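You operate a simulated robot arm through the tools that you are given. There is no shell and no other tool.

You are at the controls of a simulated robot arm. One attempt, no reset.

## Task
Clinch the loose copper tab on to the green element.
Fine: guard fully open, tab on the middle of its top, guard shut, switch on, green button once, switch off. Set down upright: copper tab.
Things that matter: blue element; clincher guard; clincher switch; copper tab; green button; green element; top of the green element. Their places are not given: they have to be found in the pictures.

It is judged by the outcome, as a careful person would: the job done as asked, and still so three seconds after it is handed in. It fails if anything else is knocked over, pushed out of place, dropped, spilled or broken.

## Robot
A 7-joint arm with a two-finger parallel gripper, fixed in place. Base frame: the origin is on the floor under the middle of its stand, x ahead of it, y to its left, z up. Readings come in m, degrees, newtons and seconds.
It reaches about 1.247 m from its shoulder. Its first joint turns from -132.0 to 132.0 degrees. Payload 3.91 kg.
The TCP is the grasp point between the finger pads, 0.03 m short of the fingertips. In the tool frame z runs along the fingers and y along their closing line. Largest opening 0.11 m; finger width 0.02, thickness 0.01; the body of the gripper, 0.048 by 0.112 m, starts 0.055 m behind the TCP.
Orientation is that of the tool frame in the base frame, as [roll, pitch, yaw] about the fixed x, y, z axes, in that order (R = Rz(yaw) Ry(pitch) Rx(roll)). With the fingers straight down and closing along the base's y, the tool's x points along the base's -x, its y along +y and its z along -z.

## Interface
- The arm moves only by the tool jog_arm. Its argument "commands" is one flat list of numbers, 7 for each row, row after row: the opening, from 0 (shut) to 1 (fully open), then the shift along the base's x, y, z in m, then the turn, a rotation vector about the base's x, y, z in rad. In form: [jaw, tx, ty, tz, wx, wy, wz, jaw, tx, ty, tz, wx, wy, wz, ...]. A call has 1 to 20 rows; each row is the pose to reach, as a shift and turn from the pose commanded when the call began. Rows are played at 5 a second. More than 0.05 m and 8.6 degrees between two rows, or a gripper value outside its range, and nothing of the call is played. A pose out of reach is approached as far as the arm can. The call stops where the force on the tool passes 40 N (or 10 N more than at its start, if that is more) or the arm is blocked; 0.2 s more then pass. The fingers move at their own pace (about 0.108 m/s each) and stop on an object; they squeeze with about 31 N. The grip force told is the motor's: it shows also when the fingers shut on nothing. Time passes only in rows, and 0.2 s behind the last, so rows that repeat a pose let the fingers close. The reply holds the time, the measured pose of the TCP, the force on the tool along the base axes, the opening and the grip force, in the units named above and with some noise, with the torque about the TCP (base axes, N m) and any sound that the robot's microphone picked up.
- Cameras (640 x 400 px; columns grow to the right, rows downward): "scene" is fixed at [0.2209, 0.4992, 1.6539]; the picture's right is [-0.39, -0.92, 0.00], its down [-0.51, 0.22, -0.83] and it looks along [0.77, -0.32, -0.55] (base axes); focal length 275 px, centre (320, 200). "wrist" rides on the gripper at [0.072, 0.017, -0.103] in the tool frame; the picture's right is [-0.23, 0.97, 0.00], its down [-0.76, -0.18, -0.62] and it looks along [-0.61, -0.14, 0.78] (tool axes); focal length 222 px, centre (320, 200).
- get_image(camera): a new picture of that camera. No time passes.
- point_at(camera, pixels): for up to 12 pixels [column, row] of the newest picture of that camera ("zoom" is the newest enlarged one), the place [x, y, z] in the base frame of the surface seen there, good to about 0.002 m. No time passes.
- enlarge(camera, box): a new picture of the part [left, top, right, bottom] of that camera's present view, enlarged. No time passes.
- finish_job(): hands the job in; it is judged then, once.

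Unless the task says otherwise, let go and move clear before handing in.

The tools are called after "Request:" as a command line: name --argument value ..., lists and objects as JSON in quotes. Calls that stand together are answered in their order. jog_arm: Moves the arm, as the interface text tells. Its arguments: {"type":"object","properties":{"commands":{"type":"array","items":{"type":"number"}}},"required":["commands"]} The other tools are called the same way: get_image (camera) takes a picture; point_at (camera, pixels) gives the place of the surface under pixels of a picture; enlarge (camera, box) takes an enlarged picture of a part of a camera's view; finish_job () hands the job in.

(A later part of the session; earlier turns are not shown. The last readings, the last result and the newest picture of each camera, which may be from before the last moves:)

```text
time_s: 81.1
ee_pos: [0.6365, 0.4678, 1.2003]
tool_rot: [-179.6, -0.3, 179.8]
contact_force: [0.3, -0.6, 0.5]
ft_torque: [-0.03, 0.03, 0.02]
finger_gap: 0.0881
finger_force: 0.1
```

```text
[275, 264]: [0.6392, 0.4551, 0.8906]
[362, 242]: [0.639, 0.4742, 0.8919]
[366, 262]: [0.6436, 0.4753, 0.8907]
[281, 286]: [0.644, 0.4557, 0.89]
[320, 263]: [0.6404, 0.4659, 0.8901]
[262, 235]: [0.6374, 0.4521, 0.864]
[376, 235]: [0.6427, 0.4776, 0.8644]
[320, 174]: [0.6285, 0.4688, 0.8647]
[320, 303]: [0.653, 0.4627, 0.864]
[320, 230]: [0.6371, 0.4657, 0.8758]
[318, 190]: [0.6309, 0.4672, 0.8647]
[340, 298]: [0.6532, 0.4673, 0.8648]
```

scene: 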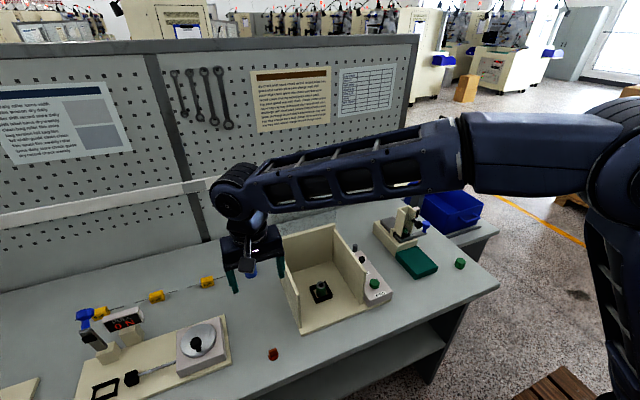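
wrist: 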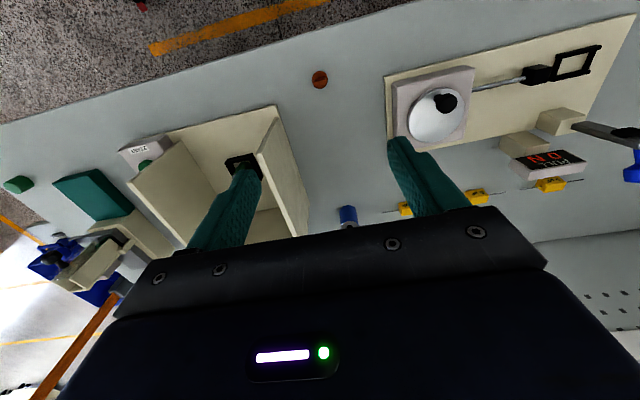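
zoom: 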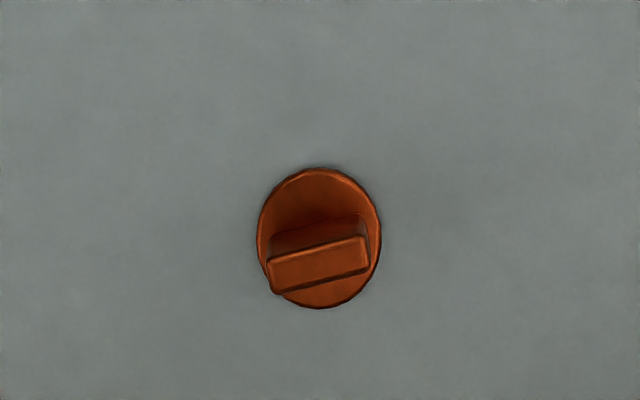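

The fin is aligned along y (top centre (0.6415, 0.465), z 0.8905, about 6 mm thick) on a 25 mm disc whose top is at z 0.8645. Next I measure the green element's top and the nearby device edge.

Request:
enlarge --camera "scene" --box '[304, 274, 336, 306]'

Request:
point_at --camera "wrist" --pixels '[[393, 140], [390, 80], [420, 80], [440, 103], [400, 75], [470, 70], [243, 165], [234, 162], [258, 175], [280, 130]]'

```text
12.50 times, centred on (320, 290) of scene
```

zoom: 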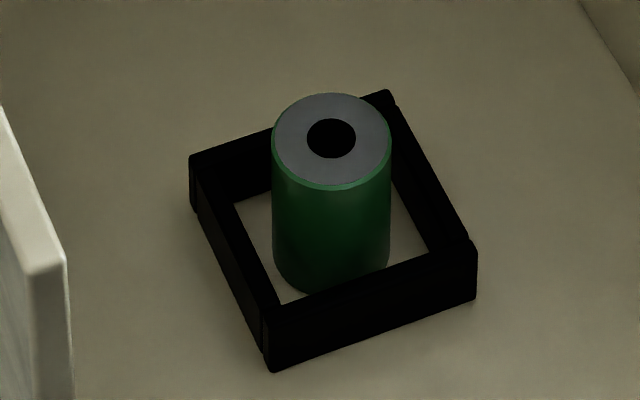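

```text
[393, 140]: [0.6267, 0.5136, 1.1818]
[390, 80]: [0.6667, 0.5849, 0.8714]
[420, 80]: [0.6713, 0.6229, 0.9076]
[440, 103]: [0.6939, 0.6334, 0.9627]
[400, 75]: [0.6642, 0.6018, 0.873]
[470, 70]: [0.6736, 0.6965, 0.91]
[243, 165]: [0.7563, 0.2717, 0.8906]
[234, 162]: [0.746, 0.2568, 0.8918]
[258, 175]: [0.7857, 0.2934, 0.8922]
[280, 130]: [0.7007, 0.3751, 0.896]
```

The element's top ring is at zoom (331,138). I will measure its rim.

Request:
point_at --camera "zoom" --pixels '[[278, 142], [386, 142], [331, 97], [331, 182], [295, 110], [370, 112], [292, 170], [368, 172], [300, 140], [362, 140], [331, 112], [331, 165]]'

```text
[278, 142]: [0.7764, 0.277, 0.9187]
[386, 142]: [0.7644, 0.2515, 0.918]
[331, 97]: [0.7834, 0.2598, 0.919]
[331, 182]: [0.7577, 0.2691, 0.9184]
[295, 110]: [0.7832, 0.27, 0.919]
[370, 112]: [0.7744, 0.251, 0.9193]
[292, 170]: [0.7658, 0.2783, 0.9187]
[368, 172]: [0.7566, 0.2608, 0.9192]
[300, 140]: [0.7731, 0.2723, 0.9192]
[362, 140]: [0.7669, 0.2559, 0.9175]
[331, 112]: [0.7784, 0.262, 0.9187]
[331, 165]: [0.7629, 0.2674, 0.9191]
```

The element's top centre is (0.7702, 0.2647, 0.919). I will turn the tool by -90 degrees about z above the tab so that the jaws close across the fin.

Request:
jog_arm --commands '[0.5, 0.0004, -0.0003, 0, 0, 0, -0.131, 0.5, 0.0008, -0.0005, 0, 0, 0, -0.262, 0.5, 0.0012, -0.0007, 0, 0, 0, -0.393, 0.5, 0.0016, -0.001, 0, 0, 0, -0.524, 0.5, 0.002, -0.0012, 0, 0, 0, -0.655, 0.5, 0.0024, -0.0015, 0, 0, 0, -0.786, 0.5, 0.0028, -0.0017, 0, 0, 0, -0.917, 0.5, 0.0032, -0.0019, 0, 0, 0, -1.048, 0.5, 0.0036, -0.0021, 0, 0, 0, -1.179, 0.5, 0.004, -0.0024, 0, 0, 0, -1.31, 0.5, 0.0043, -0.0026, 0, 0, 0, -1.441, 0.5, 0.0045, -0.0028, 0, 0, 0, -1.571, 0.5, 0.0045, -0.0028, 0, 0, 0, -1.571]'

Request:
get_image --camera "wrist"

Request:
get_image --camera "scene"

```text
time_s: 83.9
ee_pos: [0.6424, 0.4639, 1.2007]
tool_rot: [-179.7, -0.3, 89.6]
contact_force: [0.6, 0.3, 0.3]
ft_torque: [-0.01, 0.0, 0.03]
finger_gap: 0.0551
finger_force: 0.1
```

```text
taken
```

wrist: 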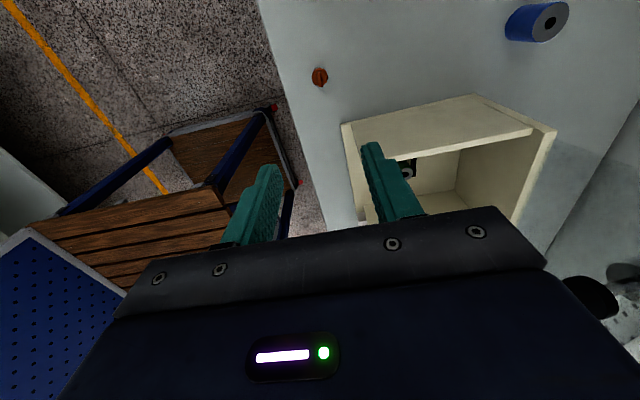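

```text
taken
```

scene: 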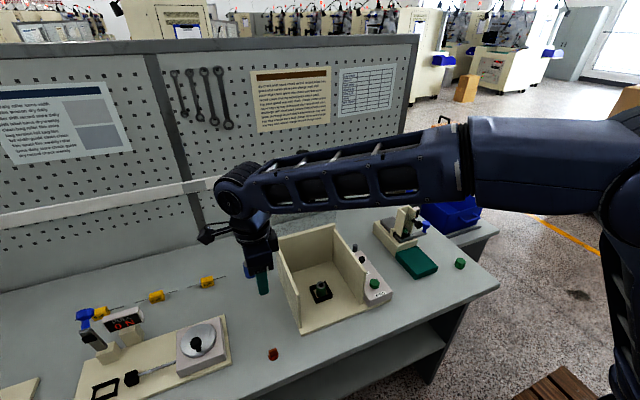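

The jaws now close along x above the tab. I will descend to z≈0.95 and check alignment.

Request:
jog_arm --commands '[0.5, 0, 0.0005, -0.045, 0, 0, 0, 0.5, 0, 0.001, -0.09, 0, 0, 0, 0.5, 0, 0.001, -0.135, 0, 0, 0, 0.5, 0, 0.001, -0.18, 0, 0, 0, 0.5, 0, 0.001, -0.22, 0, 0, 0, 0.5, 0, 0.001, -0.25, 0, 0, 0, 0.5, 0, 0.001, -0.25, 0, 0, 0]'

Request:
get_image --camera "wrist"

Request:
enlarge --camera "scene" --box '[230, 290, 330, 380]'

```text
time_s: 85.5
ee_pos: [0.6392, 0.4665, 0.9501]
tool_rot: [-179.7, -0.3, 89.8]
contact_force: [0.1, -0.4, 0.0]
ft_torque: [0.01, 0.03, 0.02]
finger_gap: 0.0549
finger_force: 0.1
```

```text
taken
```

wrist: 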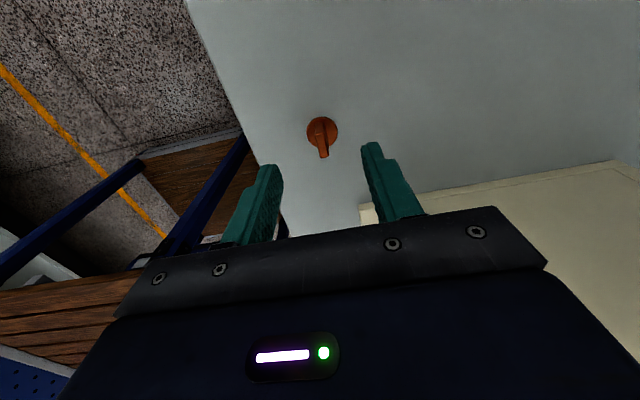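

```text
4.44 times, centred on (280, 335) of scene
```

zoom: 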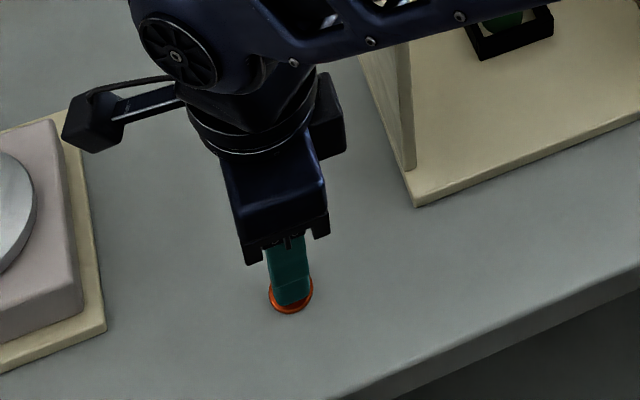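

The tab lies midway between the fingers (wrist (322,135)). I will re-measure it from here before the last descent.

Request:
enlarge --camera "wrist" --box '[292, 105, 352, 165]'

Request:
point_at --camera "wrist" --pixels '[[308, 130], [337, 130], [322, 118], [319, 136], [326, 135], [328, 155], [318, 157], [323, 156], [322, 145]]'

```text
6.67 times, centred on (322, 135) of wrist
```

zoom: 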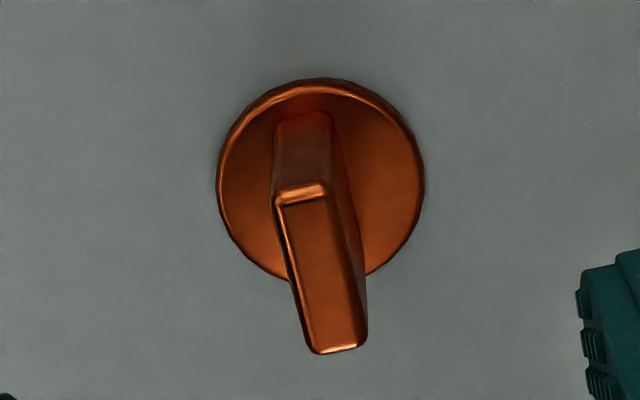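

```text
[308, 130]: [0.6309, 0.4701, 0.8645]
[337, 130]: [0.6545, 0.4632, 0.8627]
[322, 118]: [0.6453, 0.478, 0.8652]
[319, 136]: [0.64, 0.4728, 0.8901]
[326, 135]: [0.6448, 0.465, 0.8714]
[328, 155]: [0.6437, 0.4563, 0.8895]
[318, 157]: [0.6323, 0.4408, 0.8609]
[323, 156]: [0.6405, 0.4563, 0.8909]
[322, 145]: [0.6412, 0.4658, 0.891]
```

Consistent: tab centre (0.6415, 0.465), fin top 0.891. I will descend to TCP z≈0.899 (tips 4 mm over the disc) and close on the fin.

Request:
jog_arm --commands '[0.5, 0.0007, -0.0005, -0.017, 0, 0, 0, 0.5, 0.0013, -0.001, -0.034, 0, 0, 0, 0.5, 0.0015, -0.001, -0.051, 0, 0, 0, 0.5, 0.0015, -0.001, -0.051, 0, 0, 0, 0.2, 0.0015, -0.001, -0.051, 0, 0, 0, 0, 0.0015, -0.001, -0.051, 0, 0, 0, 0, 0.0015, -0.001, -0.051, 0, 0, 0, 0, 0.0015, -0.001, -0.051, 0, 0, 0]'

Request:
get_image --camera "wrist"

Request:
enlarge --camera "scene" --box '[250, 320, 310, 380]'

```text
time_s: 87.3
ee_pos: [0.6425, 0.4635, 0.8987]
tool_rot: [-179.7, -0.3, 89.8]
contact_force: [0.2, 0.3, -0.6]
ft_torque: [-0.03, -0.01, 0.02]
finger_gap: 0.0066
finger_force: 31.3
```

```text
taken
```

wrist: 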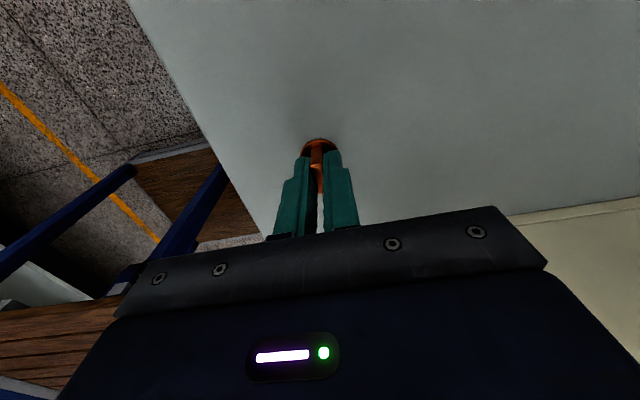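

```text
6.67 times, centred on (280, 350) of scene
```

zoom: 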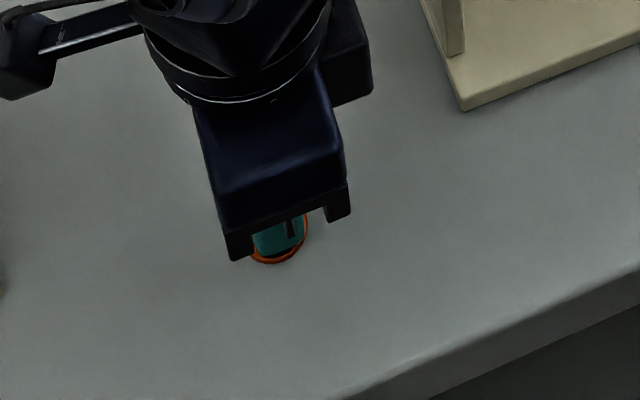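

The fin is held (gap 6.6 mm, 31 N). I will lift straight up and look.

Request:
jog_arm --commands '[0, 0, 0, 0.02, 0, 0, 0, 0, 0, 0, 0.05, 0, 0, 0, 0, 0, 0, 0.09, 0, 0, 0, 0, 0, 0, 0.13, 0, 0, 0, 0, 0, 0, 0.17, 0, 0, 0, 0, 0, 0, 0.21, 0, 0, 0, 0, 0, 0, 0.25, 0, 0, 0, 0, 0, 0, 0.25, 0, 0, 0]'

Request:
get_image --camera "wrist"

Request:
get_image --camera "scene"

Request:
enlarge --camera "wrist" --box '[280, 115, 360, 195]'

```text
time_s: 89.1
ee_pos: [0.6441, 0.4627, 1.149]
tool_rot: [-179.7, -0.3, 89.7]
contact_force: [0.4, 0.2, 0.1]
ft_torque: [0.01, -0.02, 0.01]
finger_gap: 0.0067
finger_force: 30.8
```

```text
taken
```

wrist: 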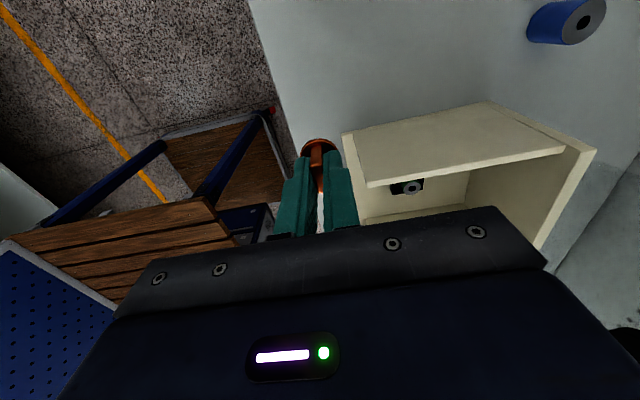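

```text
taken
```

scene: 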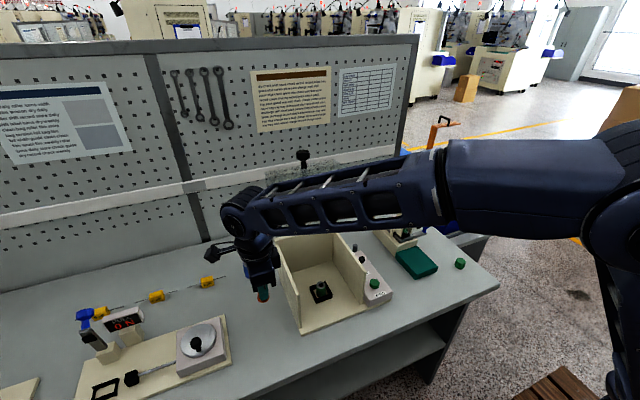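

```text
5.00 times, centred on (320, 155) of wrist
```

zoom: 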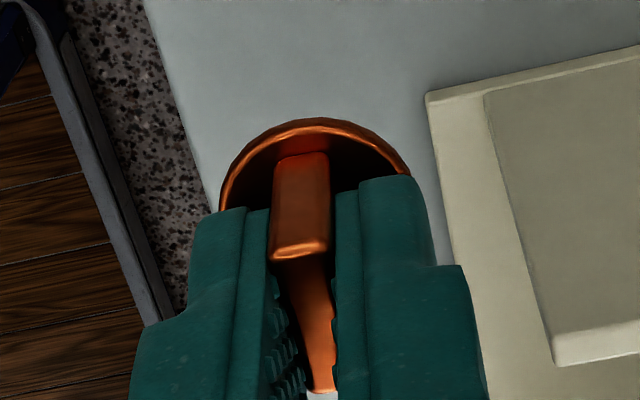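

The tab is held upright. I will measure its rim and fin end in the hand to know its offset from the TCP.

Request:
point_at --camera "zoom" --pixels '[[315, 124], [230, 190], [400, 170], [275, 180], [325, 178], [300, 200], [280, 250], [322, 245], [300, 140], [250, 155], [370, 145], [300, 250]]'

```text
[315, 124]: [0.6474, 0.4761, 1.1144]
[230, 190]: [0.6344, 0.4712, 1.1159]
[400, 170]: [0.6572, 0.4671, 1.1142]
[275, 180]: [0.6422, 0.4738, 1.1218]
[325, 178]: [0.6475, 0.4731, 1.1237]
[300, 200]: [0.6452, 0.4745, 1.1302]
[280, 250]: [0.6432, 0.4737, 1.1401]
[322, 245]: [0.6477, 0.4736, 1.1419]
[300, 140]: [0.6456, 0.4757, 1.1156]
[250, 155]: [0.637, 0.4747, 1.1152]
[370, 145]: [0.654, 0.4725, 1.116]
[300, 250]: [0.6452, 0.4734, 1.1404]
```

The tab's centre in the hand is about (0.645, 0.4635), within 1 mm of the TCP, with its underside 38 mm below it. The open hood's side panels stand at y≈0.157 and 0.378, so I will turn back to yaw 0 (camera toward me) while moving in front of the box.

Request:
jog_arm --commands '[0, -0.0037, -0.0165, 0, 0, 0, 0.1309, 0, -0.0073, -0.033, 0, 0, 0, 0.2618, 0, -0.011, -0.0495, 0, 0, 0, 0.3927, 0, -0.0147, -0.066, 0, 0, 0, 0.5236, 0, -0.0183, -0.0825, 0, 0, 0, 0.6545, 0, -0.022, -0.099, 0, 0, 0, 0.7854, 0, -0.0257, -0.1155, 0, 0, 0, 0.9163, 0, -0.0293, -0.132, 0, 0, 0, 1.0472, 0, -0.033, -0.1485, 0, 0, 0, 1.1781, 0, -0.0367, -0.165, 0, 0, 0, 1.309, 0, -0.0403, -0.1815, 0, 0, 0, 1.4399, 0, -0.044, -0.198, 0, 0, 0, 1.571, 0, -0.044, -0.198, 0, 0, 0, 1.571]'

Request:
get_image --camera "scene"

Request:
get_image --camera "wrist"

Request:
enlarge --camera "wrist" --box '[280, 115, 360, 195]'

```text
time_s: 91.9
ee_pos: [0.5991, 0.2656, 1.1469]
tool_rot: [-179.7, -0.2, 179.9]
contact_force: [-0.4, 1.0, 1.0]
ft_torque: [0.02, 0.01, -0.04]
finger_gap: 0.0069
finger_force: 30.5
```

```text
taken
```

scene: 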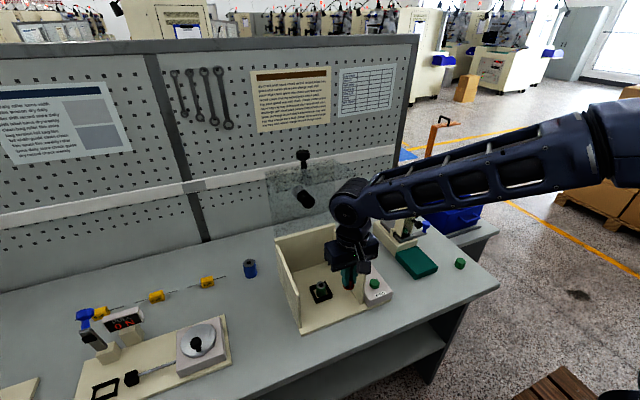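

```text
taken
```

wrist: 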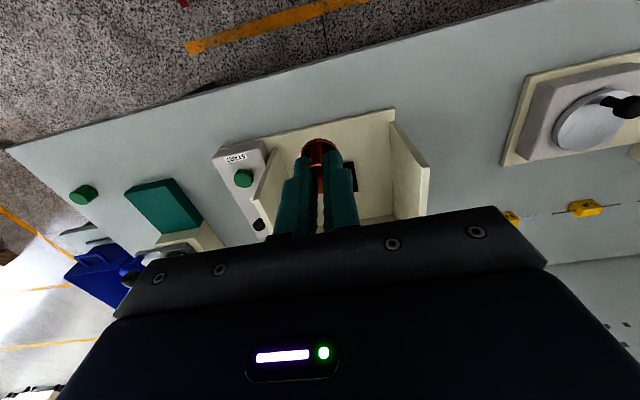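

```text
5.00 times, centred on (320, 155) of wrist
```

zoom: 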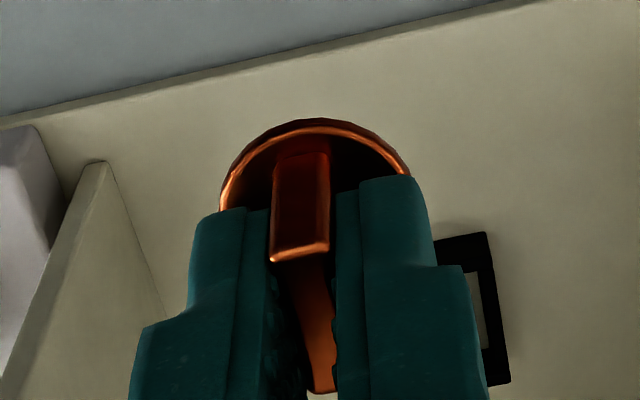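

The guard is open and the tab still sits the same in the fingers. I will measure its place again at this yaw.

Request:
point_at --camera "zoom" --pixels '[[315, 124], [230, 190], [400, 170], [275, 180], [325, 178], [300, 200], [280, 250], [322, 245], [300, 140], [250, 155], [370, 145], [300, 250]]'

Request:
point_at --camera "scene" --pixels '[[310, 203], [304, 198], [300, 190], [309, 199], [303, 205], [335, 165], [272, 180], [320, 235]]'

Request:
enlarge --camera "scene" --box '[255, 130, 395, 310]'

```text
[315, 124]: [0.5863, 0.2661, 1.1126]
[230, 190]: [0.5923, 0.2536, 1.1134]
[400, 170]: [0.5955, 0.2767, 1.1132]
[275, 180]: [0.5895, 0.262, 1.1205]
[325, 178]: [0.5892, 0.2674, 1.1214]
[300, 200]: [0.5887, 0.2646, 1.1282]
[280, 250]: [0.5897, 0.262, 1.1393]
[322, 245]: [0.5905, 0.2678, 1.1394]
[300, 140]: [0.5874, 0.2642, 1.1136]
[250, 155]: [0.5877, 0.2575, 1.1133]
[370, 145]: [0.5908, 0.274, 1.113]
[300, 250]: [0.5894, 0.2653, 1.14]
```

```text
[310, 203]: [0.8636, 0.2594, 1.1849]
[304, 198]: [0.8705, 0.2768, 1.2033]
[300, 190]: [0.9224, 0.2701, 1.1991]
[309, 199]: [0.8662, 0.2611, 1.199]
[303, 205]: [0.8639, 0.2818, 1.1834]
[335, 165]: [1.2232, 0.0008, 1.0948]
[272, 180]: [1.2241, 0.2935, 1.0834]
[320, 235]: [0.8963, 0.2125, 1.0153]
```

```text
2.22 times, centred on (325, 220) of scene
```

zoom: 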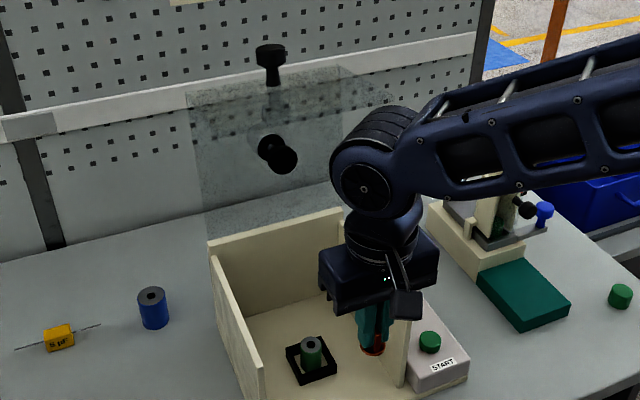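

Tab centre now reads (0.5997, 0.2648), and the press tip is at x≈0.862. I want the wrist joint's extent to be sure it clears the press head.

Request:
point_at --camera "scene" --pixels '[[340, 214], [330, 205], [333, 195], [345, 182], [360, 190], [365, 205], [350, 230], [345, 240], [336, 240], [364, 240], [345, 235], [332, 222]]'

```text
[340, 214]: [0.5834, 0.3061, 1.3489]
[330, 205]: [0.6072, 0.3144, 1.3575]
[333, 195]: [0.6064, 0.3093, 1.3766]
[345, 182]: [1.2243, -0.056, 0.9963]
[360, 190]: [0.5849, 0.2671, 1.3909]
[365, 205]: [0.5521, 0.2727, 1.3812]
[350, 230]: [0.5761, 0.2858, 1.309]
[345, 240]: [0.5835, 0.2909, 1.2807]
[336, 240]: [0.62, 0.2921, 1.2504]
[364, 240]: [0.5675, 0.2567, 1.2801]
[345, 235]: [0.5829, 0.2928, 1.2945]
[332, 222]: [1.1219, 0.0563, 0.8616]
```

The wrist joint sits 0.2 m above the TCP with 5 cm radius, so it fits under the open hood if I go in low. I will lower in front of the box, then move in over the element at TCP z≈1.0.

Request:
jog_arm --commands '[0, 0, 0, -0.04, 0, 0, 0, 0, 0, 0, -0.08, 0, 0, 0, 0, 0, 0, -0.12, 0, 0, 0, 0, 0.01, 0, -0.145, 0, 0, 0, 0, 0.05, 0, -0.147, 0, 0, 0, 0, 0.09, 0, -0.147, 0, 0, 0, 0, 0.13, 0, -0.147, 0, 0, 0, 0, 0.155, 0, -0.147, 0, 0, 0, 0, 0.1705, 0, -0.147, 0, 0, 0, 0, 0.1705, 0, -0.147, 0, 0, 0]'

Request:
get_image --camera "scene"

Request:
get_image --camera "wrist"

Request:
enlarge --camera "scene" --box '[270, 200, 390, 320]'

Request:
enlarge --camera "wrist" --box '[280, 100, 360, 180]'

```text
time_s: 94.1
ee_pos: [0.7713, 0.2632, 0.9993]
tool_rot: [-179.7, -0.3, 179.8]
contact_force: [-0.4, 0.5, 0.4]
ft_torque: [0.01, 0.0, -0.02]
finger_gap: 0.0064
finger_force: 31.5
```

```text
taken
```

scene: 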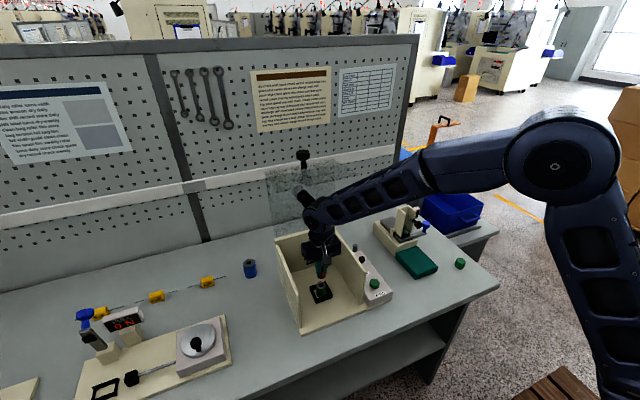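

```text
taken
```

wrist: 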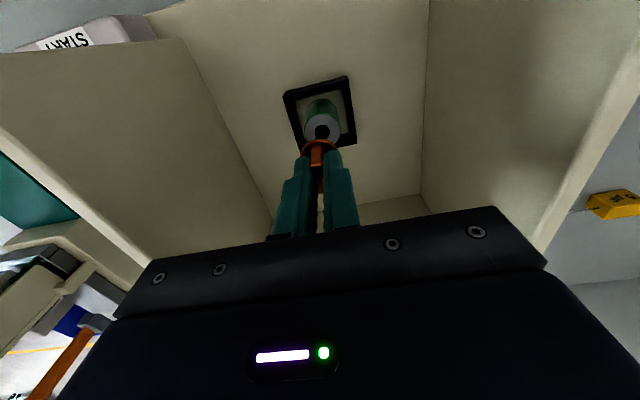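

```text
3.33 times, centred on (330, 260) of scene
```

zoom: 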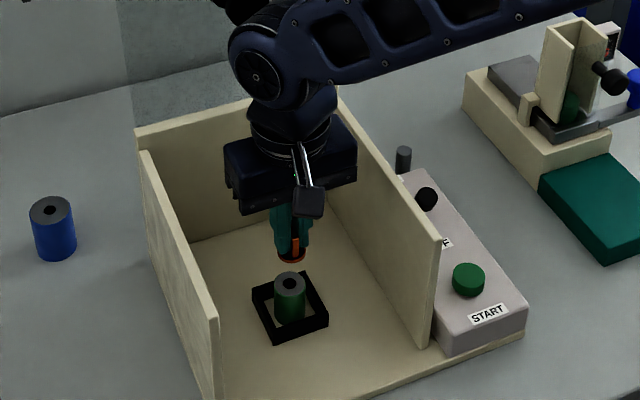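

```text
5.00 times, centred on (320, 140) of wrist
```

zoom: 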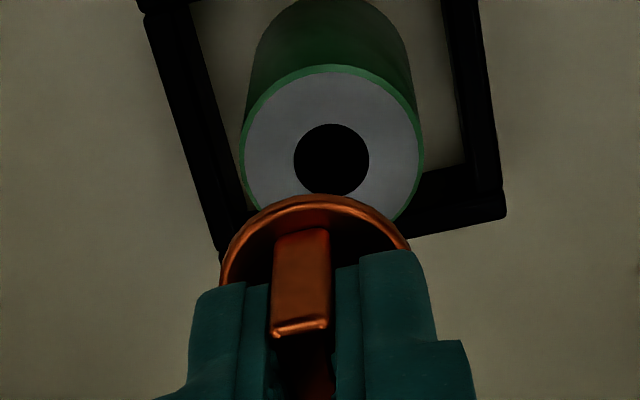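

The tab hovers about 4 cm over the element. I will measure both in this same wrist view to line them up.

Request:
point_at --camera "zoom" --pixels '[[315, 200], [230, 265], [400, 245], [280, 300], [322, 295], [300, 320], [331, 72], [247, 150], [417, 160], [275, 100], [390, 100], [265, 200]]'

```text
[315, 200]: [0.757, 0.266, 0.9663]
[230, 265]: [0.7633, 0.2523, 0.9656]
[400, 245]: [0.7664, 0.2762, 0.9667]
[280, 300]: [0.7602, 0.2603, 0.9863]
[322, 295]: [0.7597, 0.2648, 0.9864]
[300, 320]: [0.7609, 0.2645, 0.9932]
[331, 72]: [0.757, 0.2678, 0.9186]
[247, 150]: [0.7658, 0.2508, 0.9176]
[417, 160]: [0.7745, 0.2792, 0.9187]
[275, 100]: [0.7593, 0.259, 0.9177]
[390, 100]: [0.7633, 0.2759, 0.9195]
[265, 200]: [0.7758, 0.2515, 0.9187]
```

Tab centre ≈ (0.770, 0.2634), element centre ≈ (0.7705, 0.2648): I shift +1.3 mm in y and lower 40 mm, leaving about 3 mm.

Request:
jog_arm --commands '[0, 0.0005, 0.0013, -0.01, 0, 0, 0, 0, 0.0005, 0.0013, -0.02, 0, 0, 0, 0, 0.0005, 0.0013, -0.03, 0, 0, 0, 0, 0.0005, 0.0013, -0.036, 0, 0, 0, 0, 0.0005, 0.0013, -0.04, 0, 0, 0, 0, 0.0005, 0.0013, -0.04, 0, 0, 0]'

Request:
get_image --camera "wrist"

Request:
enlarge --camera "wrist" --box '[280, 100, 360, 180]'

Request:
enlarge --camera "scene" --box '[295, 260, 345, 310]'

```text
time_s: 95.5
ee_pos: [0.7705, 0.2665, 0.9621]
tool_rot: [-179.8, -0.2, 179.9]
contact_force: [-0.4, 0.1, -0.7]
ft_torque: [0.02, -0.03, 0.02]
finger_gap: 0.0064
finger_force: 30.9
```

```text
taken
```

wrist: 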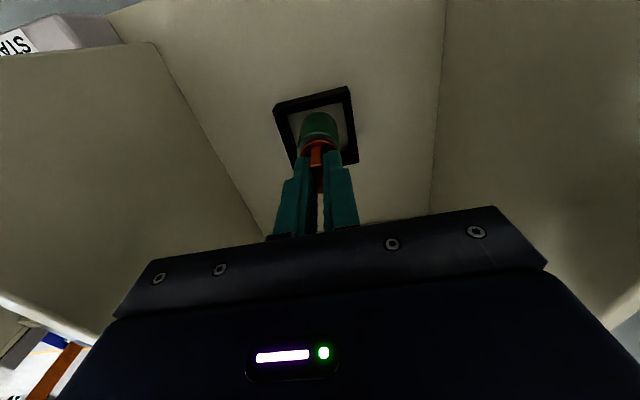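

```text
5.00 times, centred on (320, 140) of wrist
```

zoom: 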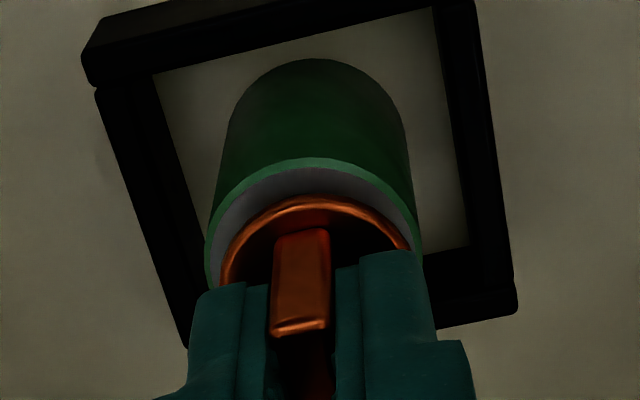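

```text
8.00 times, centred on (320, 285) of scene
```

zoom: 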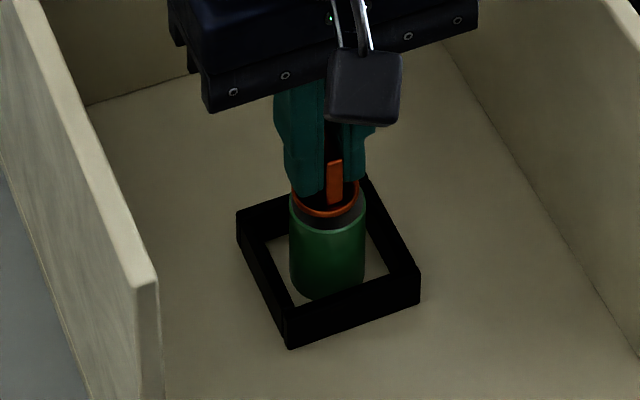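

Nearly concentric; I will measure rims once more before the final millimetres.

Request:
point_at --camera "zoom" --pixels '[[325, 211], [300, 205], [352, 208], [328, 232], [300, 225], [355, 228], [294, 215], [364, 215]]'

Request:
enlarge --camera "wrist" --box '[295, 125, 345, 165]'

Request:
point_at --camera "wrist" --pixels '[[318, 140], [305, 147], [334, 146], [318, 133], [300, 145], [338, 144], [318, 137], [302, 151]]'

```text
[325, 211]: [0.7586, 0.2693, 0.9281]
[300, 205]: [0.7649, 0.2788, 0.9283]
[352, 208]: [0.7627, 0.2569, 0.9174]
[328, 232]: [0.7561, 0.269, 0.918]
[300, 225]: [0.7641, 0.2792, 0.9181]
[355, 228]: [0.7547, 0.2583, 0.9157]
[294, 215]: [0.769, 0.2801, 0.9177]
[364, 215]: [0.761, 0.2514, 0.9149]
```

```text
10.00 times, centred on (320, 145) of wrist
```

zoom: 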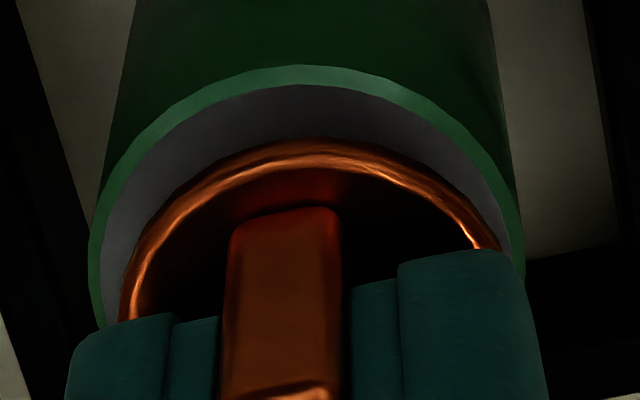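

```text
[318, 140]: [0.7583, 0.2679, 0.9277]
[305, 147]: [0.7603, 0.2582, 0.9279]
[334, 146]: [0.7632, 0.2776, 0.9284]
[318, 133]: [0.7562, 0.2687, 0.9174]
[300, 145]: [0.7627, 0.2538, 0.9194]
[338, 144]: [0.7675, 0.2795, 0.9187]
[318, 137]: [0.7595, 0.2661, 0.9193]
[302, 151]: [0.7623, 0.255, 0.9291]
```

The disc underside is about 5 mm above the element's top and within 1 mm of centre. I will shift y by -0.7 mm and lower gently to contact.

Request:
jog_arm --commands '[0, 0, -0.0004, -0.0015, 0, 0, 0, 0, -0.0003, -0.0007, -0.003, 0, 0, 0, 0, -0.0003, -0.0007, -0.004, 0, 0, 0, 0, -0.0003, -0.0007, -0.004, 0, 0, 0]'

Request:
get_image --camera "wrist"

Request:
enlarge --camera "scene" --box '[300, 265, 340, 305]'

Request:
enlarge --camera "wrist" --box '[295, 125, 345, 165]'

```text
time_s: 96.5
ee_pos: [0.7709, 0.2658, 0.9574]
tool_rot: [-179.7, -0.3, 179.8]
contact_force: [-0.3, 0.0, -0.1]
ft_torque: [-0.04, -0.01, 0.01]
finger_gap: 0.0068
finger_force: 30.7
```

```text
taken
```

wrist: 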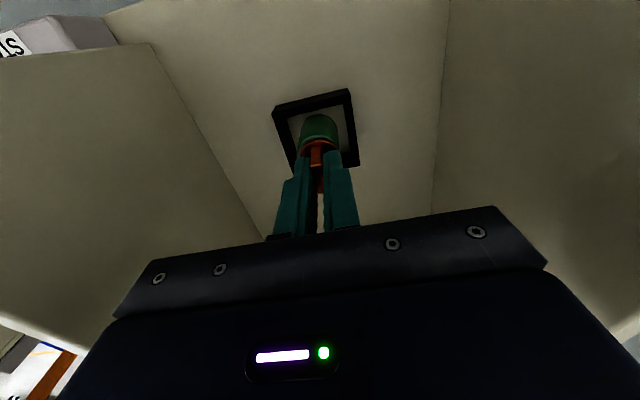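

```text
10.00 times, centred on (320, 285) of scene
```

zoom: 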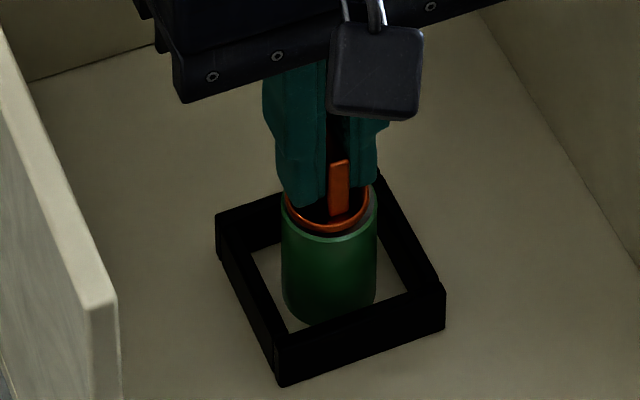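

```text
10.00 times, centred on (320, 145) of wrist
```

zoom: 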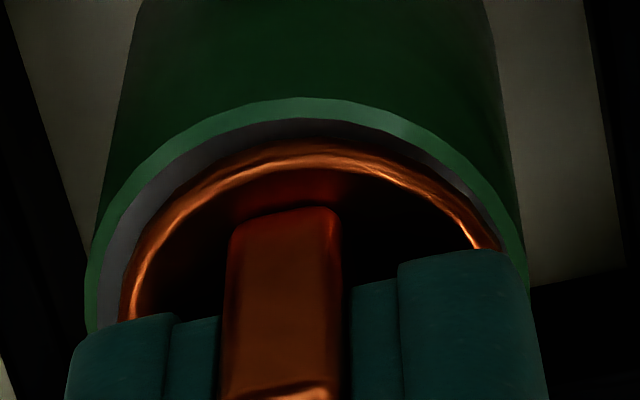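

Well centred in both views and almost touching. I will lower another 1.5 mm in small steps to feel contact.

Request:
jog_arm --commands '[0, 0, -0.0003, -0.0007, 0, 0, 0, 0, 0, -0.0003, -0.0014, 0, 0, 0, 0, 0, -0.0003, -0.0014, 0, 0, 0]'

Request:
enlarge --camera "wrist" --box '[295, 125, 345, 165]'

```text
time_s: 97.3
ee_pos: [0.7706, 0.2654, 0.9576]
tool_rot: [-179.7, -0.3, 179.8]
contact_force: [-0.5, -0.3, 0.4]
ft_torque: [-0.01, 0.03, 0.02]
finger_gap: 0.0065
finger_force: 30.8
```

```text
10.00 times, centred on (320, 145) of wrist
```

zoom: 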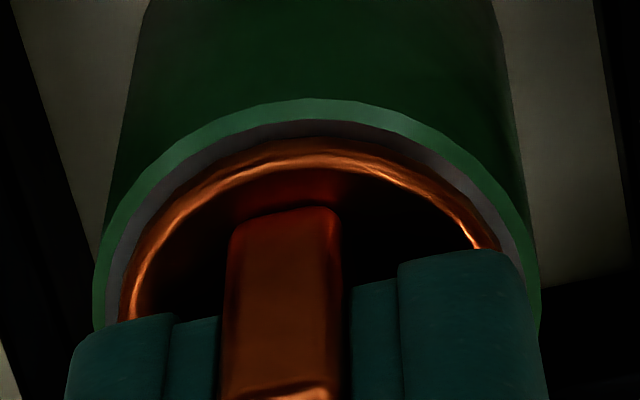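

Now concentric (26 px left, 30 px right), still no contact force. I continue down in 1 mm steps.

Request:
jog_arm --commands '[0, 0, 0, -0.001, 0, 0, 0, 0, 0, 0, -0.002, 0, 0, 0, 0, 0, 0, -0.002, 0, 0, 0]'

Request:
enlarge --camera "wrist" --box '[295, 125, 345, 165]'

Request:
enlarge --camera "scene" --box '[305, 275, 335, 305]'

```text
time_s: 98.1
ee_pos: [0.7705, 0.2652, 0.9551]
tool_rot: [-179.8, -0.1, 179.8]
contact_force: [0.1, -0.2, 17.0]
ft_torque: [0.03, 0.03, -0.01]
finger_gap: 0.0064
finger_force: 31.2
```

```text
10.00 times, centred on (320, 145) of wrist
```

zoom: 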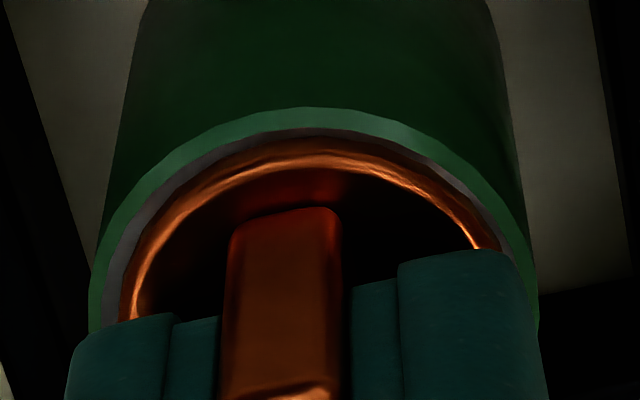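

```text
13.33 times, centred on (320, 290) of scene
```

zoom: 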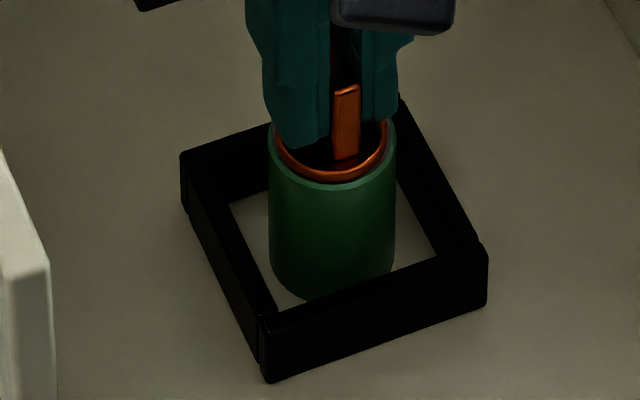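

Contact at 17 N with the disc concentric on the element's top. I will ease by 1 mm and open the jaws a little.

Request:
jog_arm --commands '[0, 0, 0, 0.001, 0, 0, 0, 0.15, 0, 0, 0.001, 0, 0, 0, 0.3, 0, 0, 0.001, 0, 0, 0, 0.3, 0, 0, 0.001, 0, 0, 0]'

Request:
enlarge --camera "wrist" --box '[280, 110, 360, 170]'

Request:
enlarge --camera "scene" --box '[305, 275, 335, 305]'

```text
time_s: 99.1
ee_pos: [0.7697, 0.2659, 0.9553]
tool_rot: [-179.8, -0.3, 179.8]
contact_force: [0.7, -0.3, 0.8]
ft_torque: [-0.02, 0.0, -0.04]
finger_gap: 0.033
finger_force: 0.2
```

```text
6.67 times, centred on (320, 140) of wrist
```

zoom: 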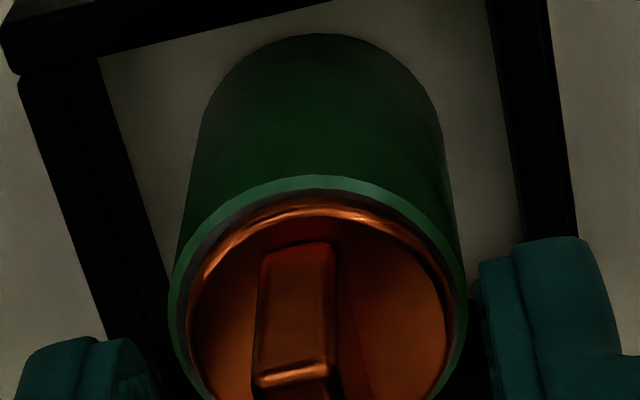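

```text
13.33 times, centred on (320, 290) of scene
```

zoom: 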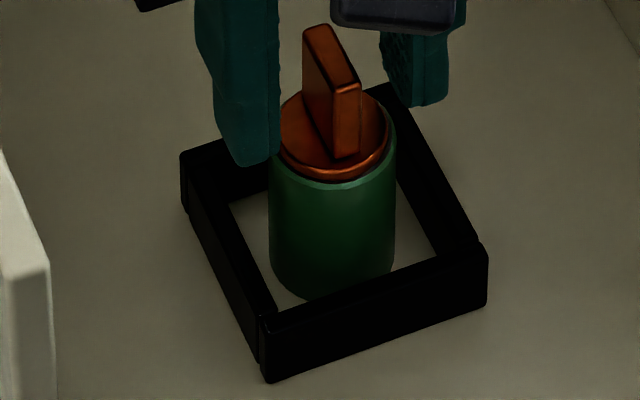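

The tab stands upright and centred, fingers clear. I will rise straight up 5 cm, then back out low in front of the box.

Request:
jog_arm --commands '[0.35, 0, 0, 0.012, 0, 0, 0, 0.35, 0, 0, 0.024, 0, 0, 0, 0.35, 0, 0, 0.036, 0, 0, 0, 0.35, 0, 0, 0.05, 0, 0, 0, 0.35, -0.03, 0, 0.05, 0, 0, 0, 0.35, -0.07, 0, 0.05, 0, 0, 0, 0.35, -0.11, 0, 0.05, 0, 0, 0, 0.35, -0.15, 0, 0.05, 0, 0, 0, 0.35, -0.19, 0, 0.05, 0, 0, 0, 0.35, -0.22, 0, 0.07, 0, 0, 0, 0.35, -0.22, 0, 0.07, 0, 0, 0]'

Request:
get_image --camera "scene"

Request:
enlarge --camera "scene" --box '[305, 275, 335, 305]'

Request:
get_image --camera "wrist"

```text
time_s: 101.5
ee_pos: [0.55, 0.2648, 1.0259]
tool_rot: [-179.7, -0.3, 179.8]
contact_force: [-0.8, 0.2, 0.0]
ft_torque: [0.03, 0.02, 0.02]
finger_gap: 0.0384
finger_force: 0.0
```

```text
taken
```

scene: 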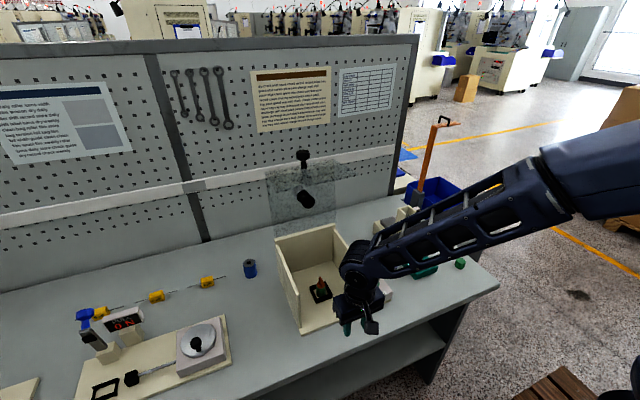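

```text
13.33 times, centred on (320, 290) of scene
```

zoom: 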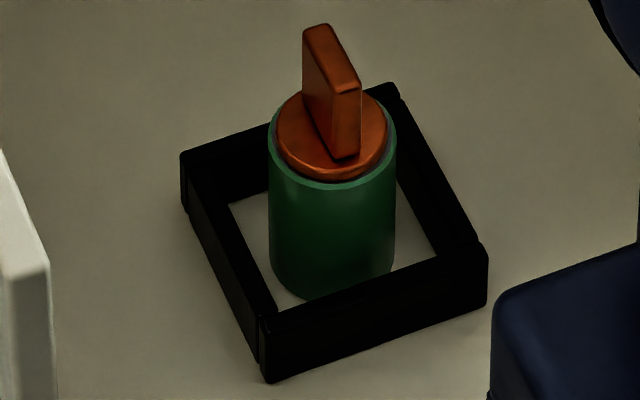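

```text
taken
```

wrist: 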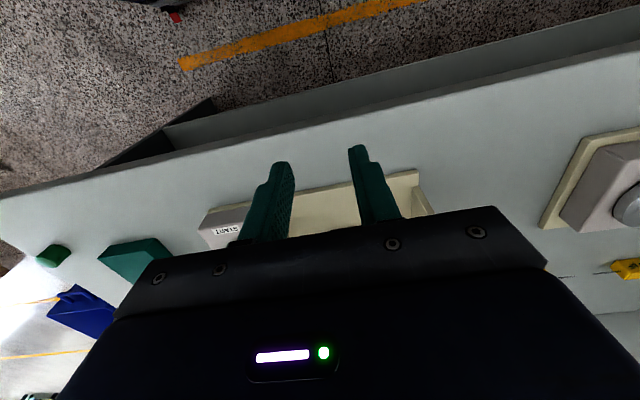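

The tab stands upright in the middle of the element (zoom (332,130)) and the guard is still open. Next I go up in front and forward over the knob to fetch the guard, jaws open.

Request:
jog_arm --commands '[0.5, 0, 0, 0.0468, 0, 0, 0, 0.8, 0, 0, 0.0935, 0, 0, 0, 0.8, 0, 0, 0.1403, 0, 0, 0, 0.8, 0, 0, 0.187, 0, 0, 0, 0.8, 0, 0, 0.2338, 0, 0, 0, 0.8, 0, 0, 0.2805, 0, 0, 0, 0.8, 0, 0, 0.3273, 0, 0, 0, 0.8, 0, 0, 0.375, 0, 0, 0, 0.8, 0.045, 0, 0.375, 0, 0, 0, 0.8, 0.09, 0, 0.375, 0, 0, 0, 0.8, 0.135, 0, 0.375, 0, 0, 0, 0.8, 0.18, 0, 0.375, 0, 0, 0, 0.8, 0.225, 0, 0.375, 0, 0, 0, 0.8, 0.225, 0, 0.375, 0, 0, 0]'

Request:
get_image --camera "scene"

Request:
get_image --camera "wrist"

```text
time_s: 104.5
ee_pos: [0.7762, 0.2662, 1.3997]
tool_rot: [-179.8, -0.4, 179.8]
contact_force: [-0.7, 0.0, 1.1]
ft_torque: [0.0, -0.02, 0.0]
finger_gap: 0.088
finger_force: 0.1
```

```text
taken
```

scene: 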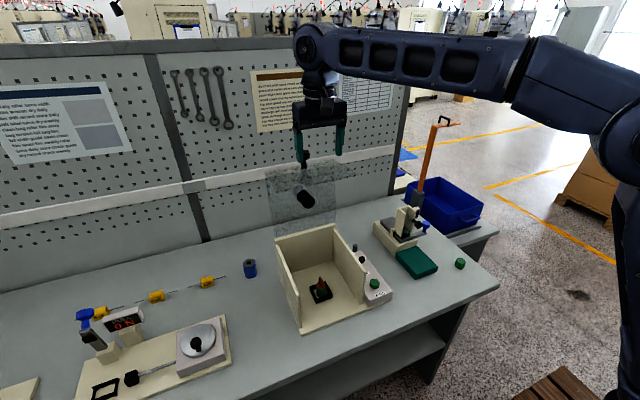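

```text
taken
```

wrist: 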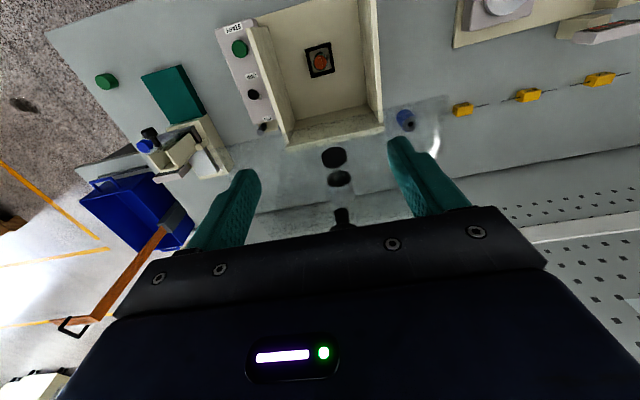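

The knob is straight ahead (wrist (343,218)). I will move over it and come down around it with the tool leaning as when I released it.

Request:
jog_arm --commands '[0.8, 0.035, 0, 0, 0, 0, 0, 0.8, 0.07, 0, 0, 0, 0, 0, 0.8, 0.105, 0, 0, 0, 0, 0, 0.8, 0.1365, 0, 0, 0, 0, 0, 0.8, 0.1365, 0, -0.016, 0, 0.06, 0, 0.8, 0.136, 0, -0.033, 0, 0.12, 0, 0.8, 0.1355, 0, -0.05, 0, 0.19, 0, 0.8, 0.135, 0, -0.0655, 0, 0.25, 0, 0.8, 0.135, 0, -0.0655, 0, 0.25, 0]'

Request:
get_image --camera "scene"

Request:
enlarge --camera "scene" --box '[280, 120, 370, 220]'

Request:
get_image --camera "wrist"

```text
time_s: 106.5
ee_pos: [0.9086, 0.2672, 1.3345]
tool_rot: [-179.7, -14.6, 179.8]
contact_force: [-0.4, -0.1, 0.0]
ft_torque: [-0.01, -0.01, 0.01]
finger_gap: 0.0878
finger_force: 0.1
```

```text
taken
```

scene: 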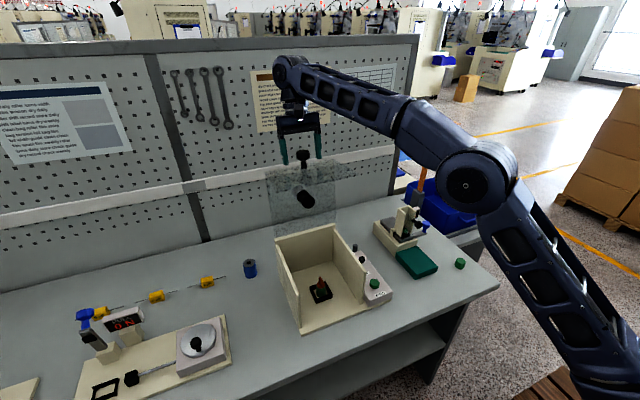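

```text
4.00 times, centred on (325, 170) of scene
```

zoom: 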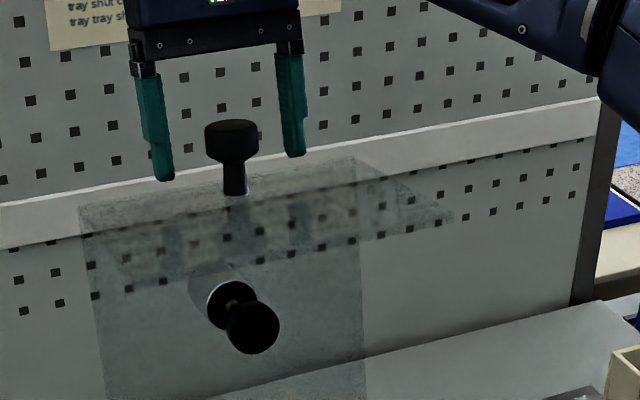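

```text
taken
```

wrist: 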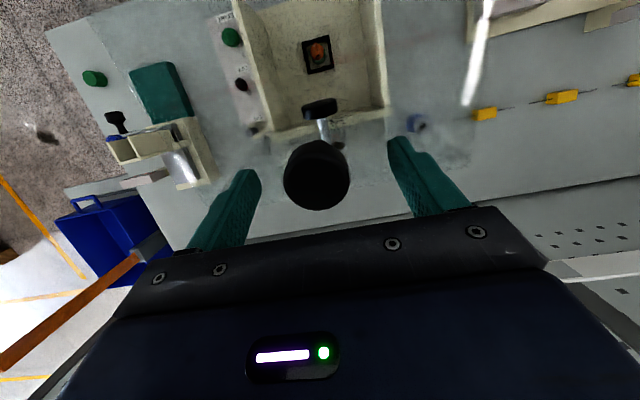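

The knob sits between the pads as before (wrist (317,175)). I will shift 1.5 mm in y and close.

Request:
jog_arm --commands '[0.6, 0, -0.0015, 0, 0, 0, 0, 0.2, 0, -0.0015, 0, 0, 0, 0, 0, 0, -0.0015, 0, 0, 0, 0, 0, 0, -0.0015, 0, 0, 0, 0, 0, 0, -0.0015, 0, 0, 0, 0]'

Request:
get_image --camera "wrist"

Request:
enlarge --camera "scene" --box '[280, 120, 370, 220]'

```text
time_s: 107.7
ee_pos: [0.9083, 0.2654, 1.3337]
tool_rot: [-179.7, -14.5, 179.8]
contact_force: [-0.6, 2.0, -0.9]
ft_torque: [0.52, -0.02, -0.01]
finger_gap: 0.0377
finger_force: 45.0
```

```text
taken
```

wrist: 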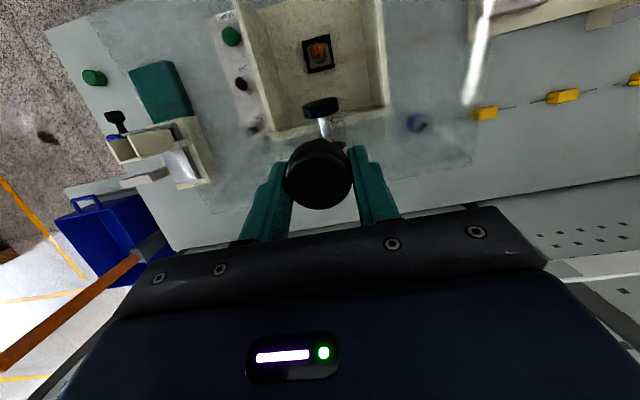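

```text
4.00 times, centred on (325, 170) of scene
```

zoom: 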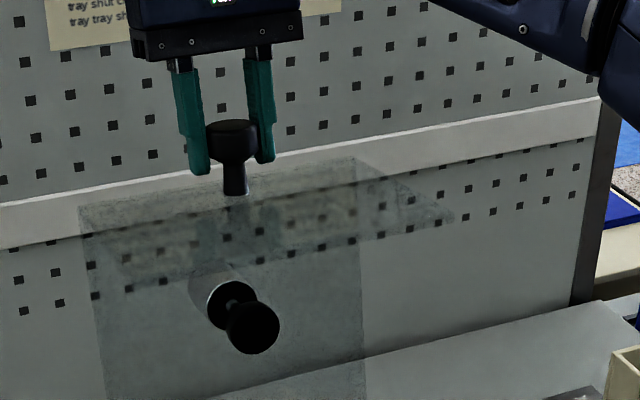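

Firm grip on the knob. I will swing the guard back rigidly about the hinge at (0.898, 1.054), first 30 degrees.

Request:
jog_arm --commands '[0, -0.0147, 0, 0.0001, 0, -0.0524, 0, 0, -0.0293, 0, -0.0005, 0, -0.1047, 0, 0, -0.0439, 0, -0.0019, 0, -0.1571, 0, 0, -0.0585, 0, -0.004, 0, -0.2094, 0, 0, -0.0728, 0, -0.0069, 0, -0.2618, 0, 0, -0.087, 0, -0.0106, 0, -0.3142, 0, 0, -0.1011, 0, -0.015, 0, -0.3665, 0, 0, -0.1148, 0, -0.0201, 0, -0.4189, 0, 0, -0.1283, 0, -0.0259, 0, -0.4712, 0, 0, -0.1414, 0, -0.0325, 0, -0.5236, 0, 0, -0.1414, 0, -0.0325, 0, -0.5236, 0]'

```text
time_s: 110.1
ee_pos: [0.7668, 0.2649, 1.3002]
tool_rot: [-179.7, 15.4, 179.8]
contact_force: [4.7, 12.1, -7.4]
ft_torque: [0.67, -0.31, 0.18]
finger_gap: 0.038
finger_force: 44.9
```

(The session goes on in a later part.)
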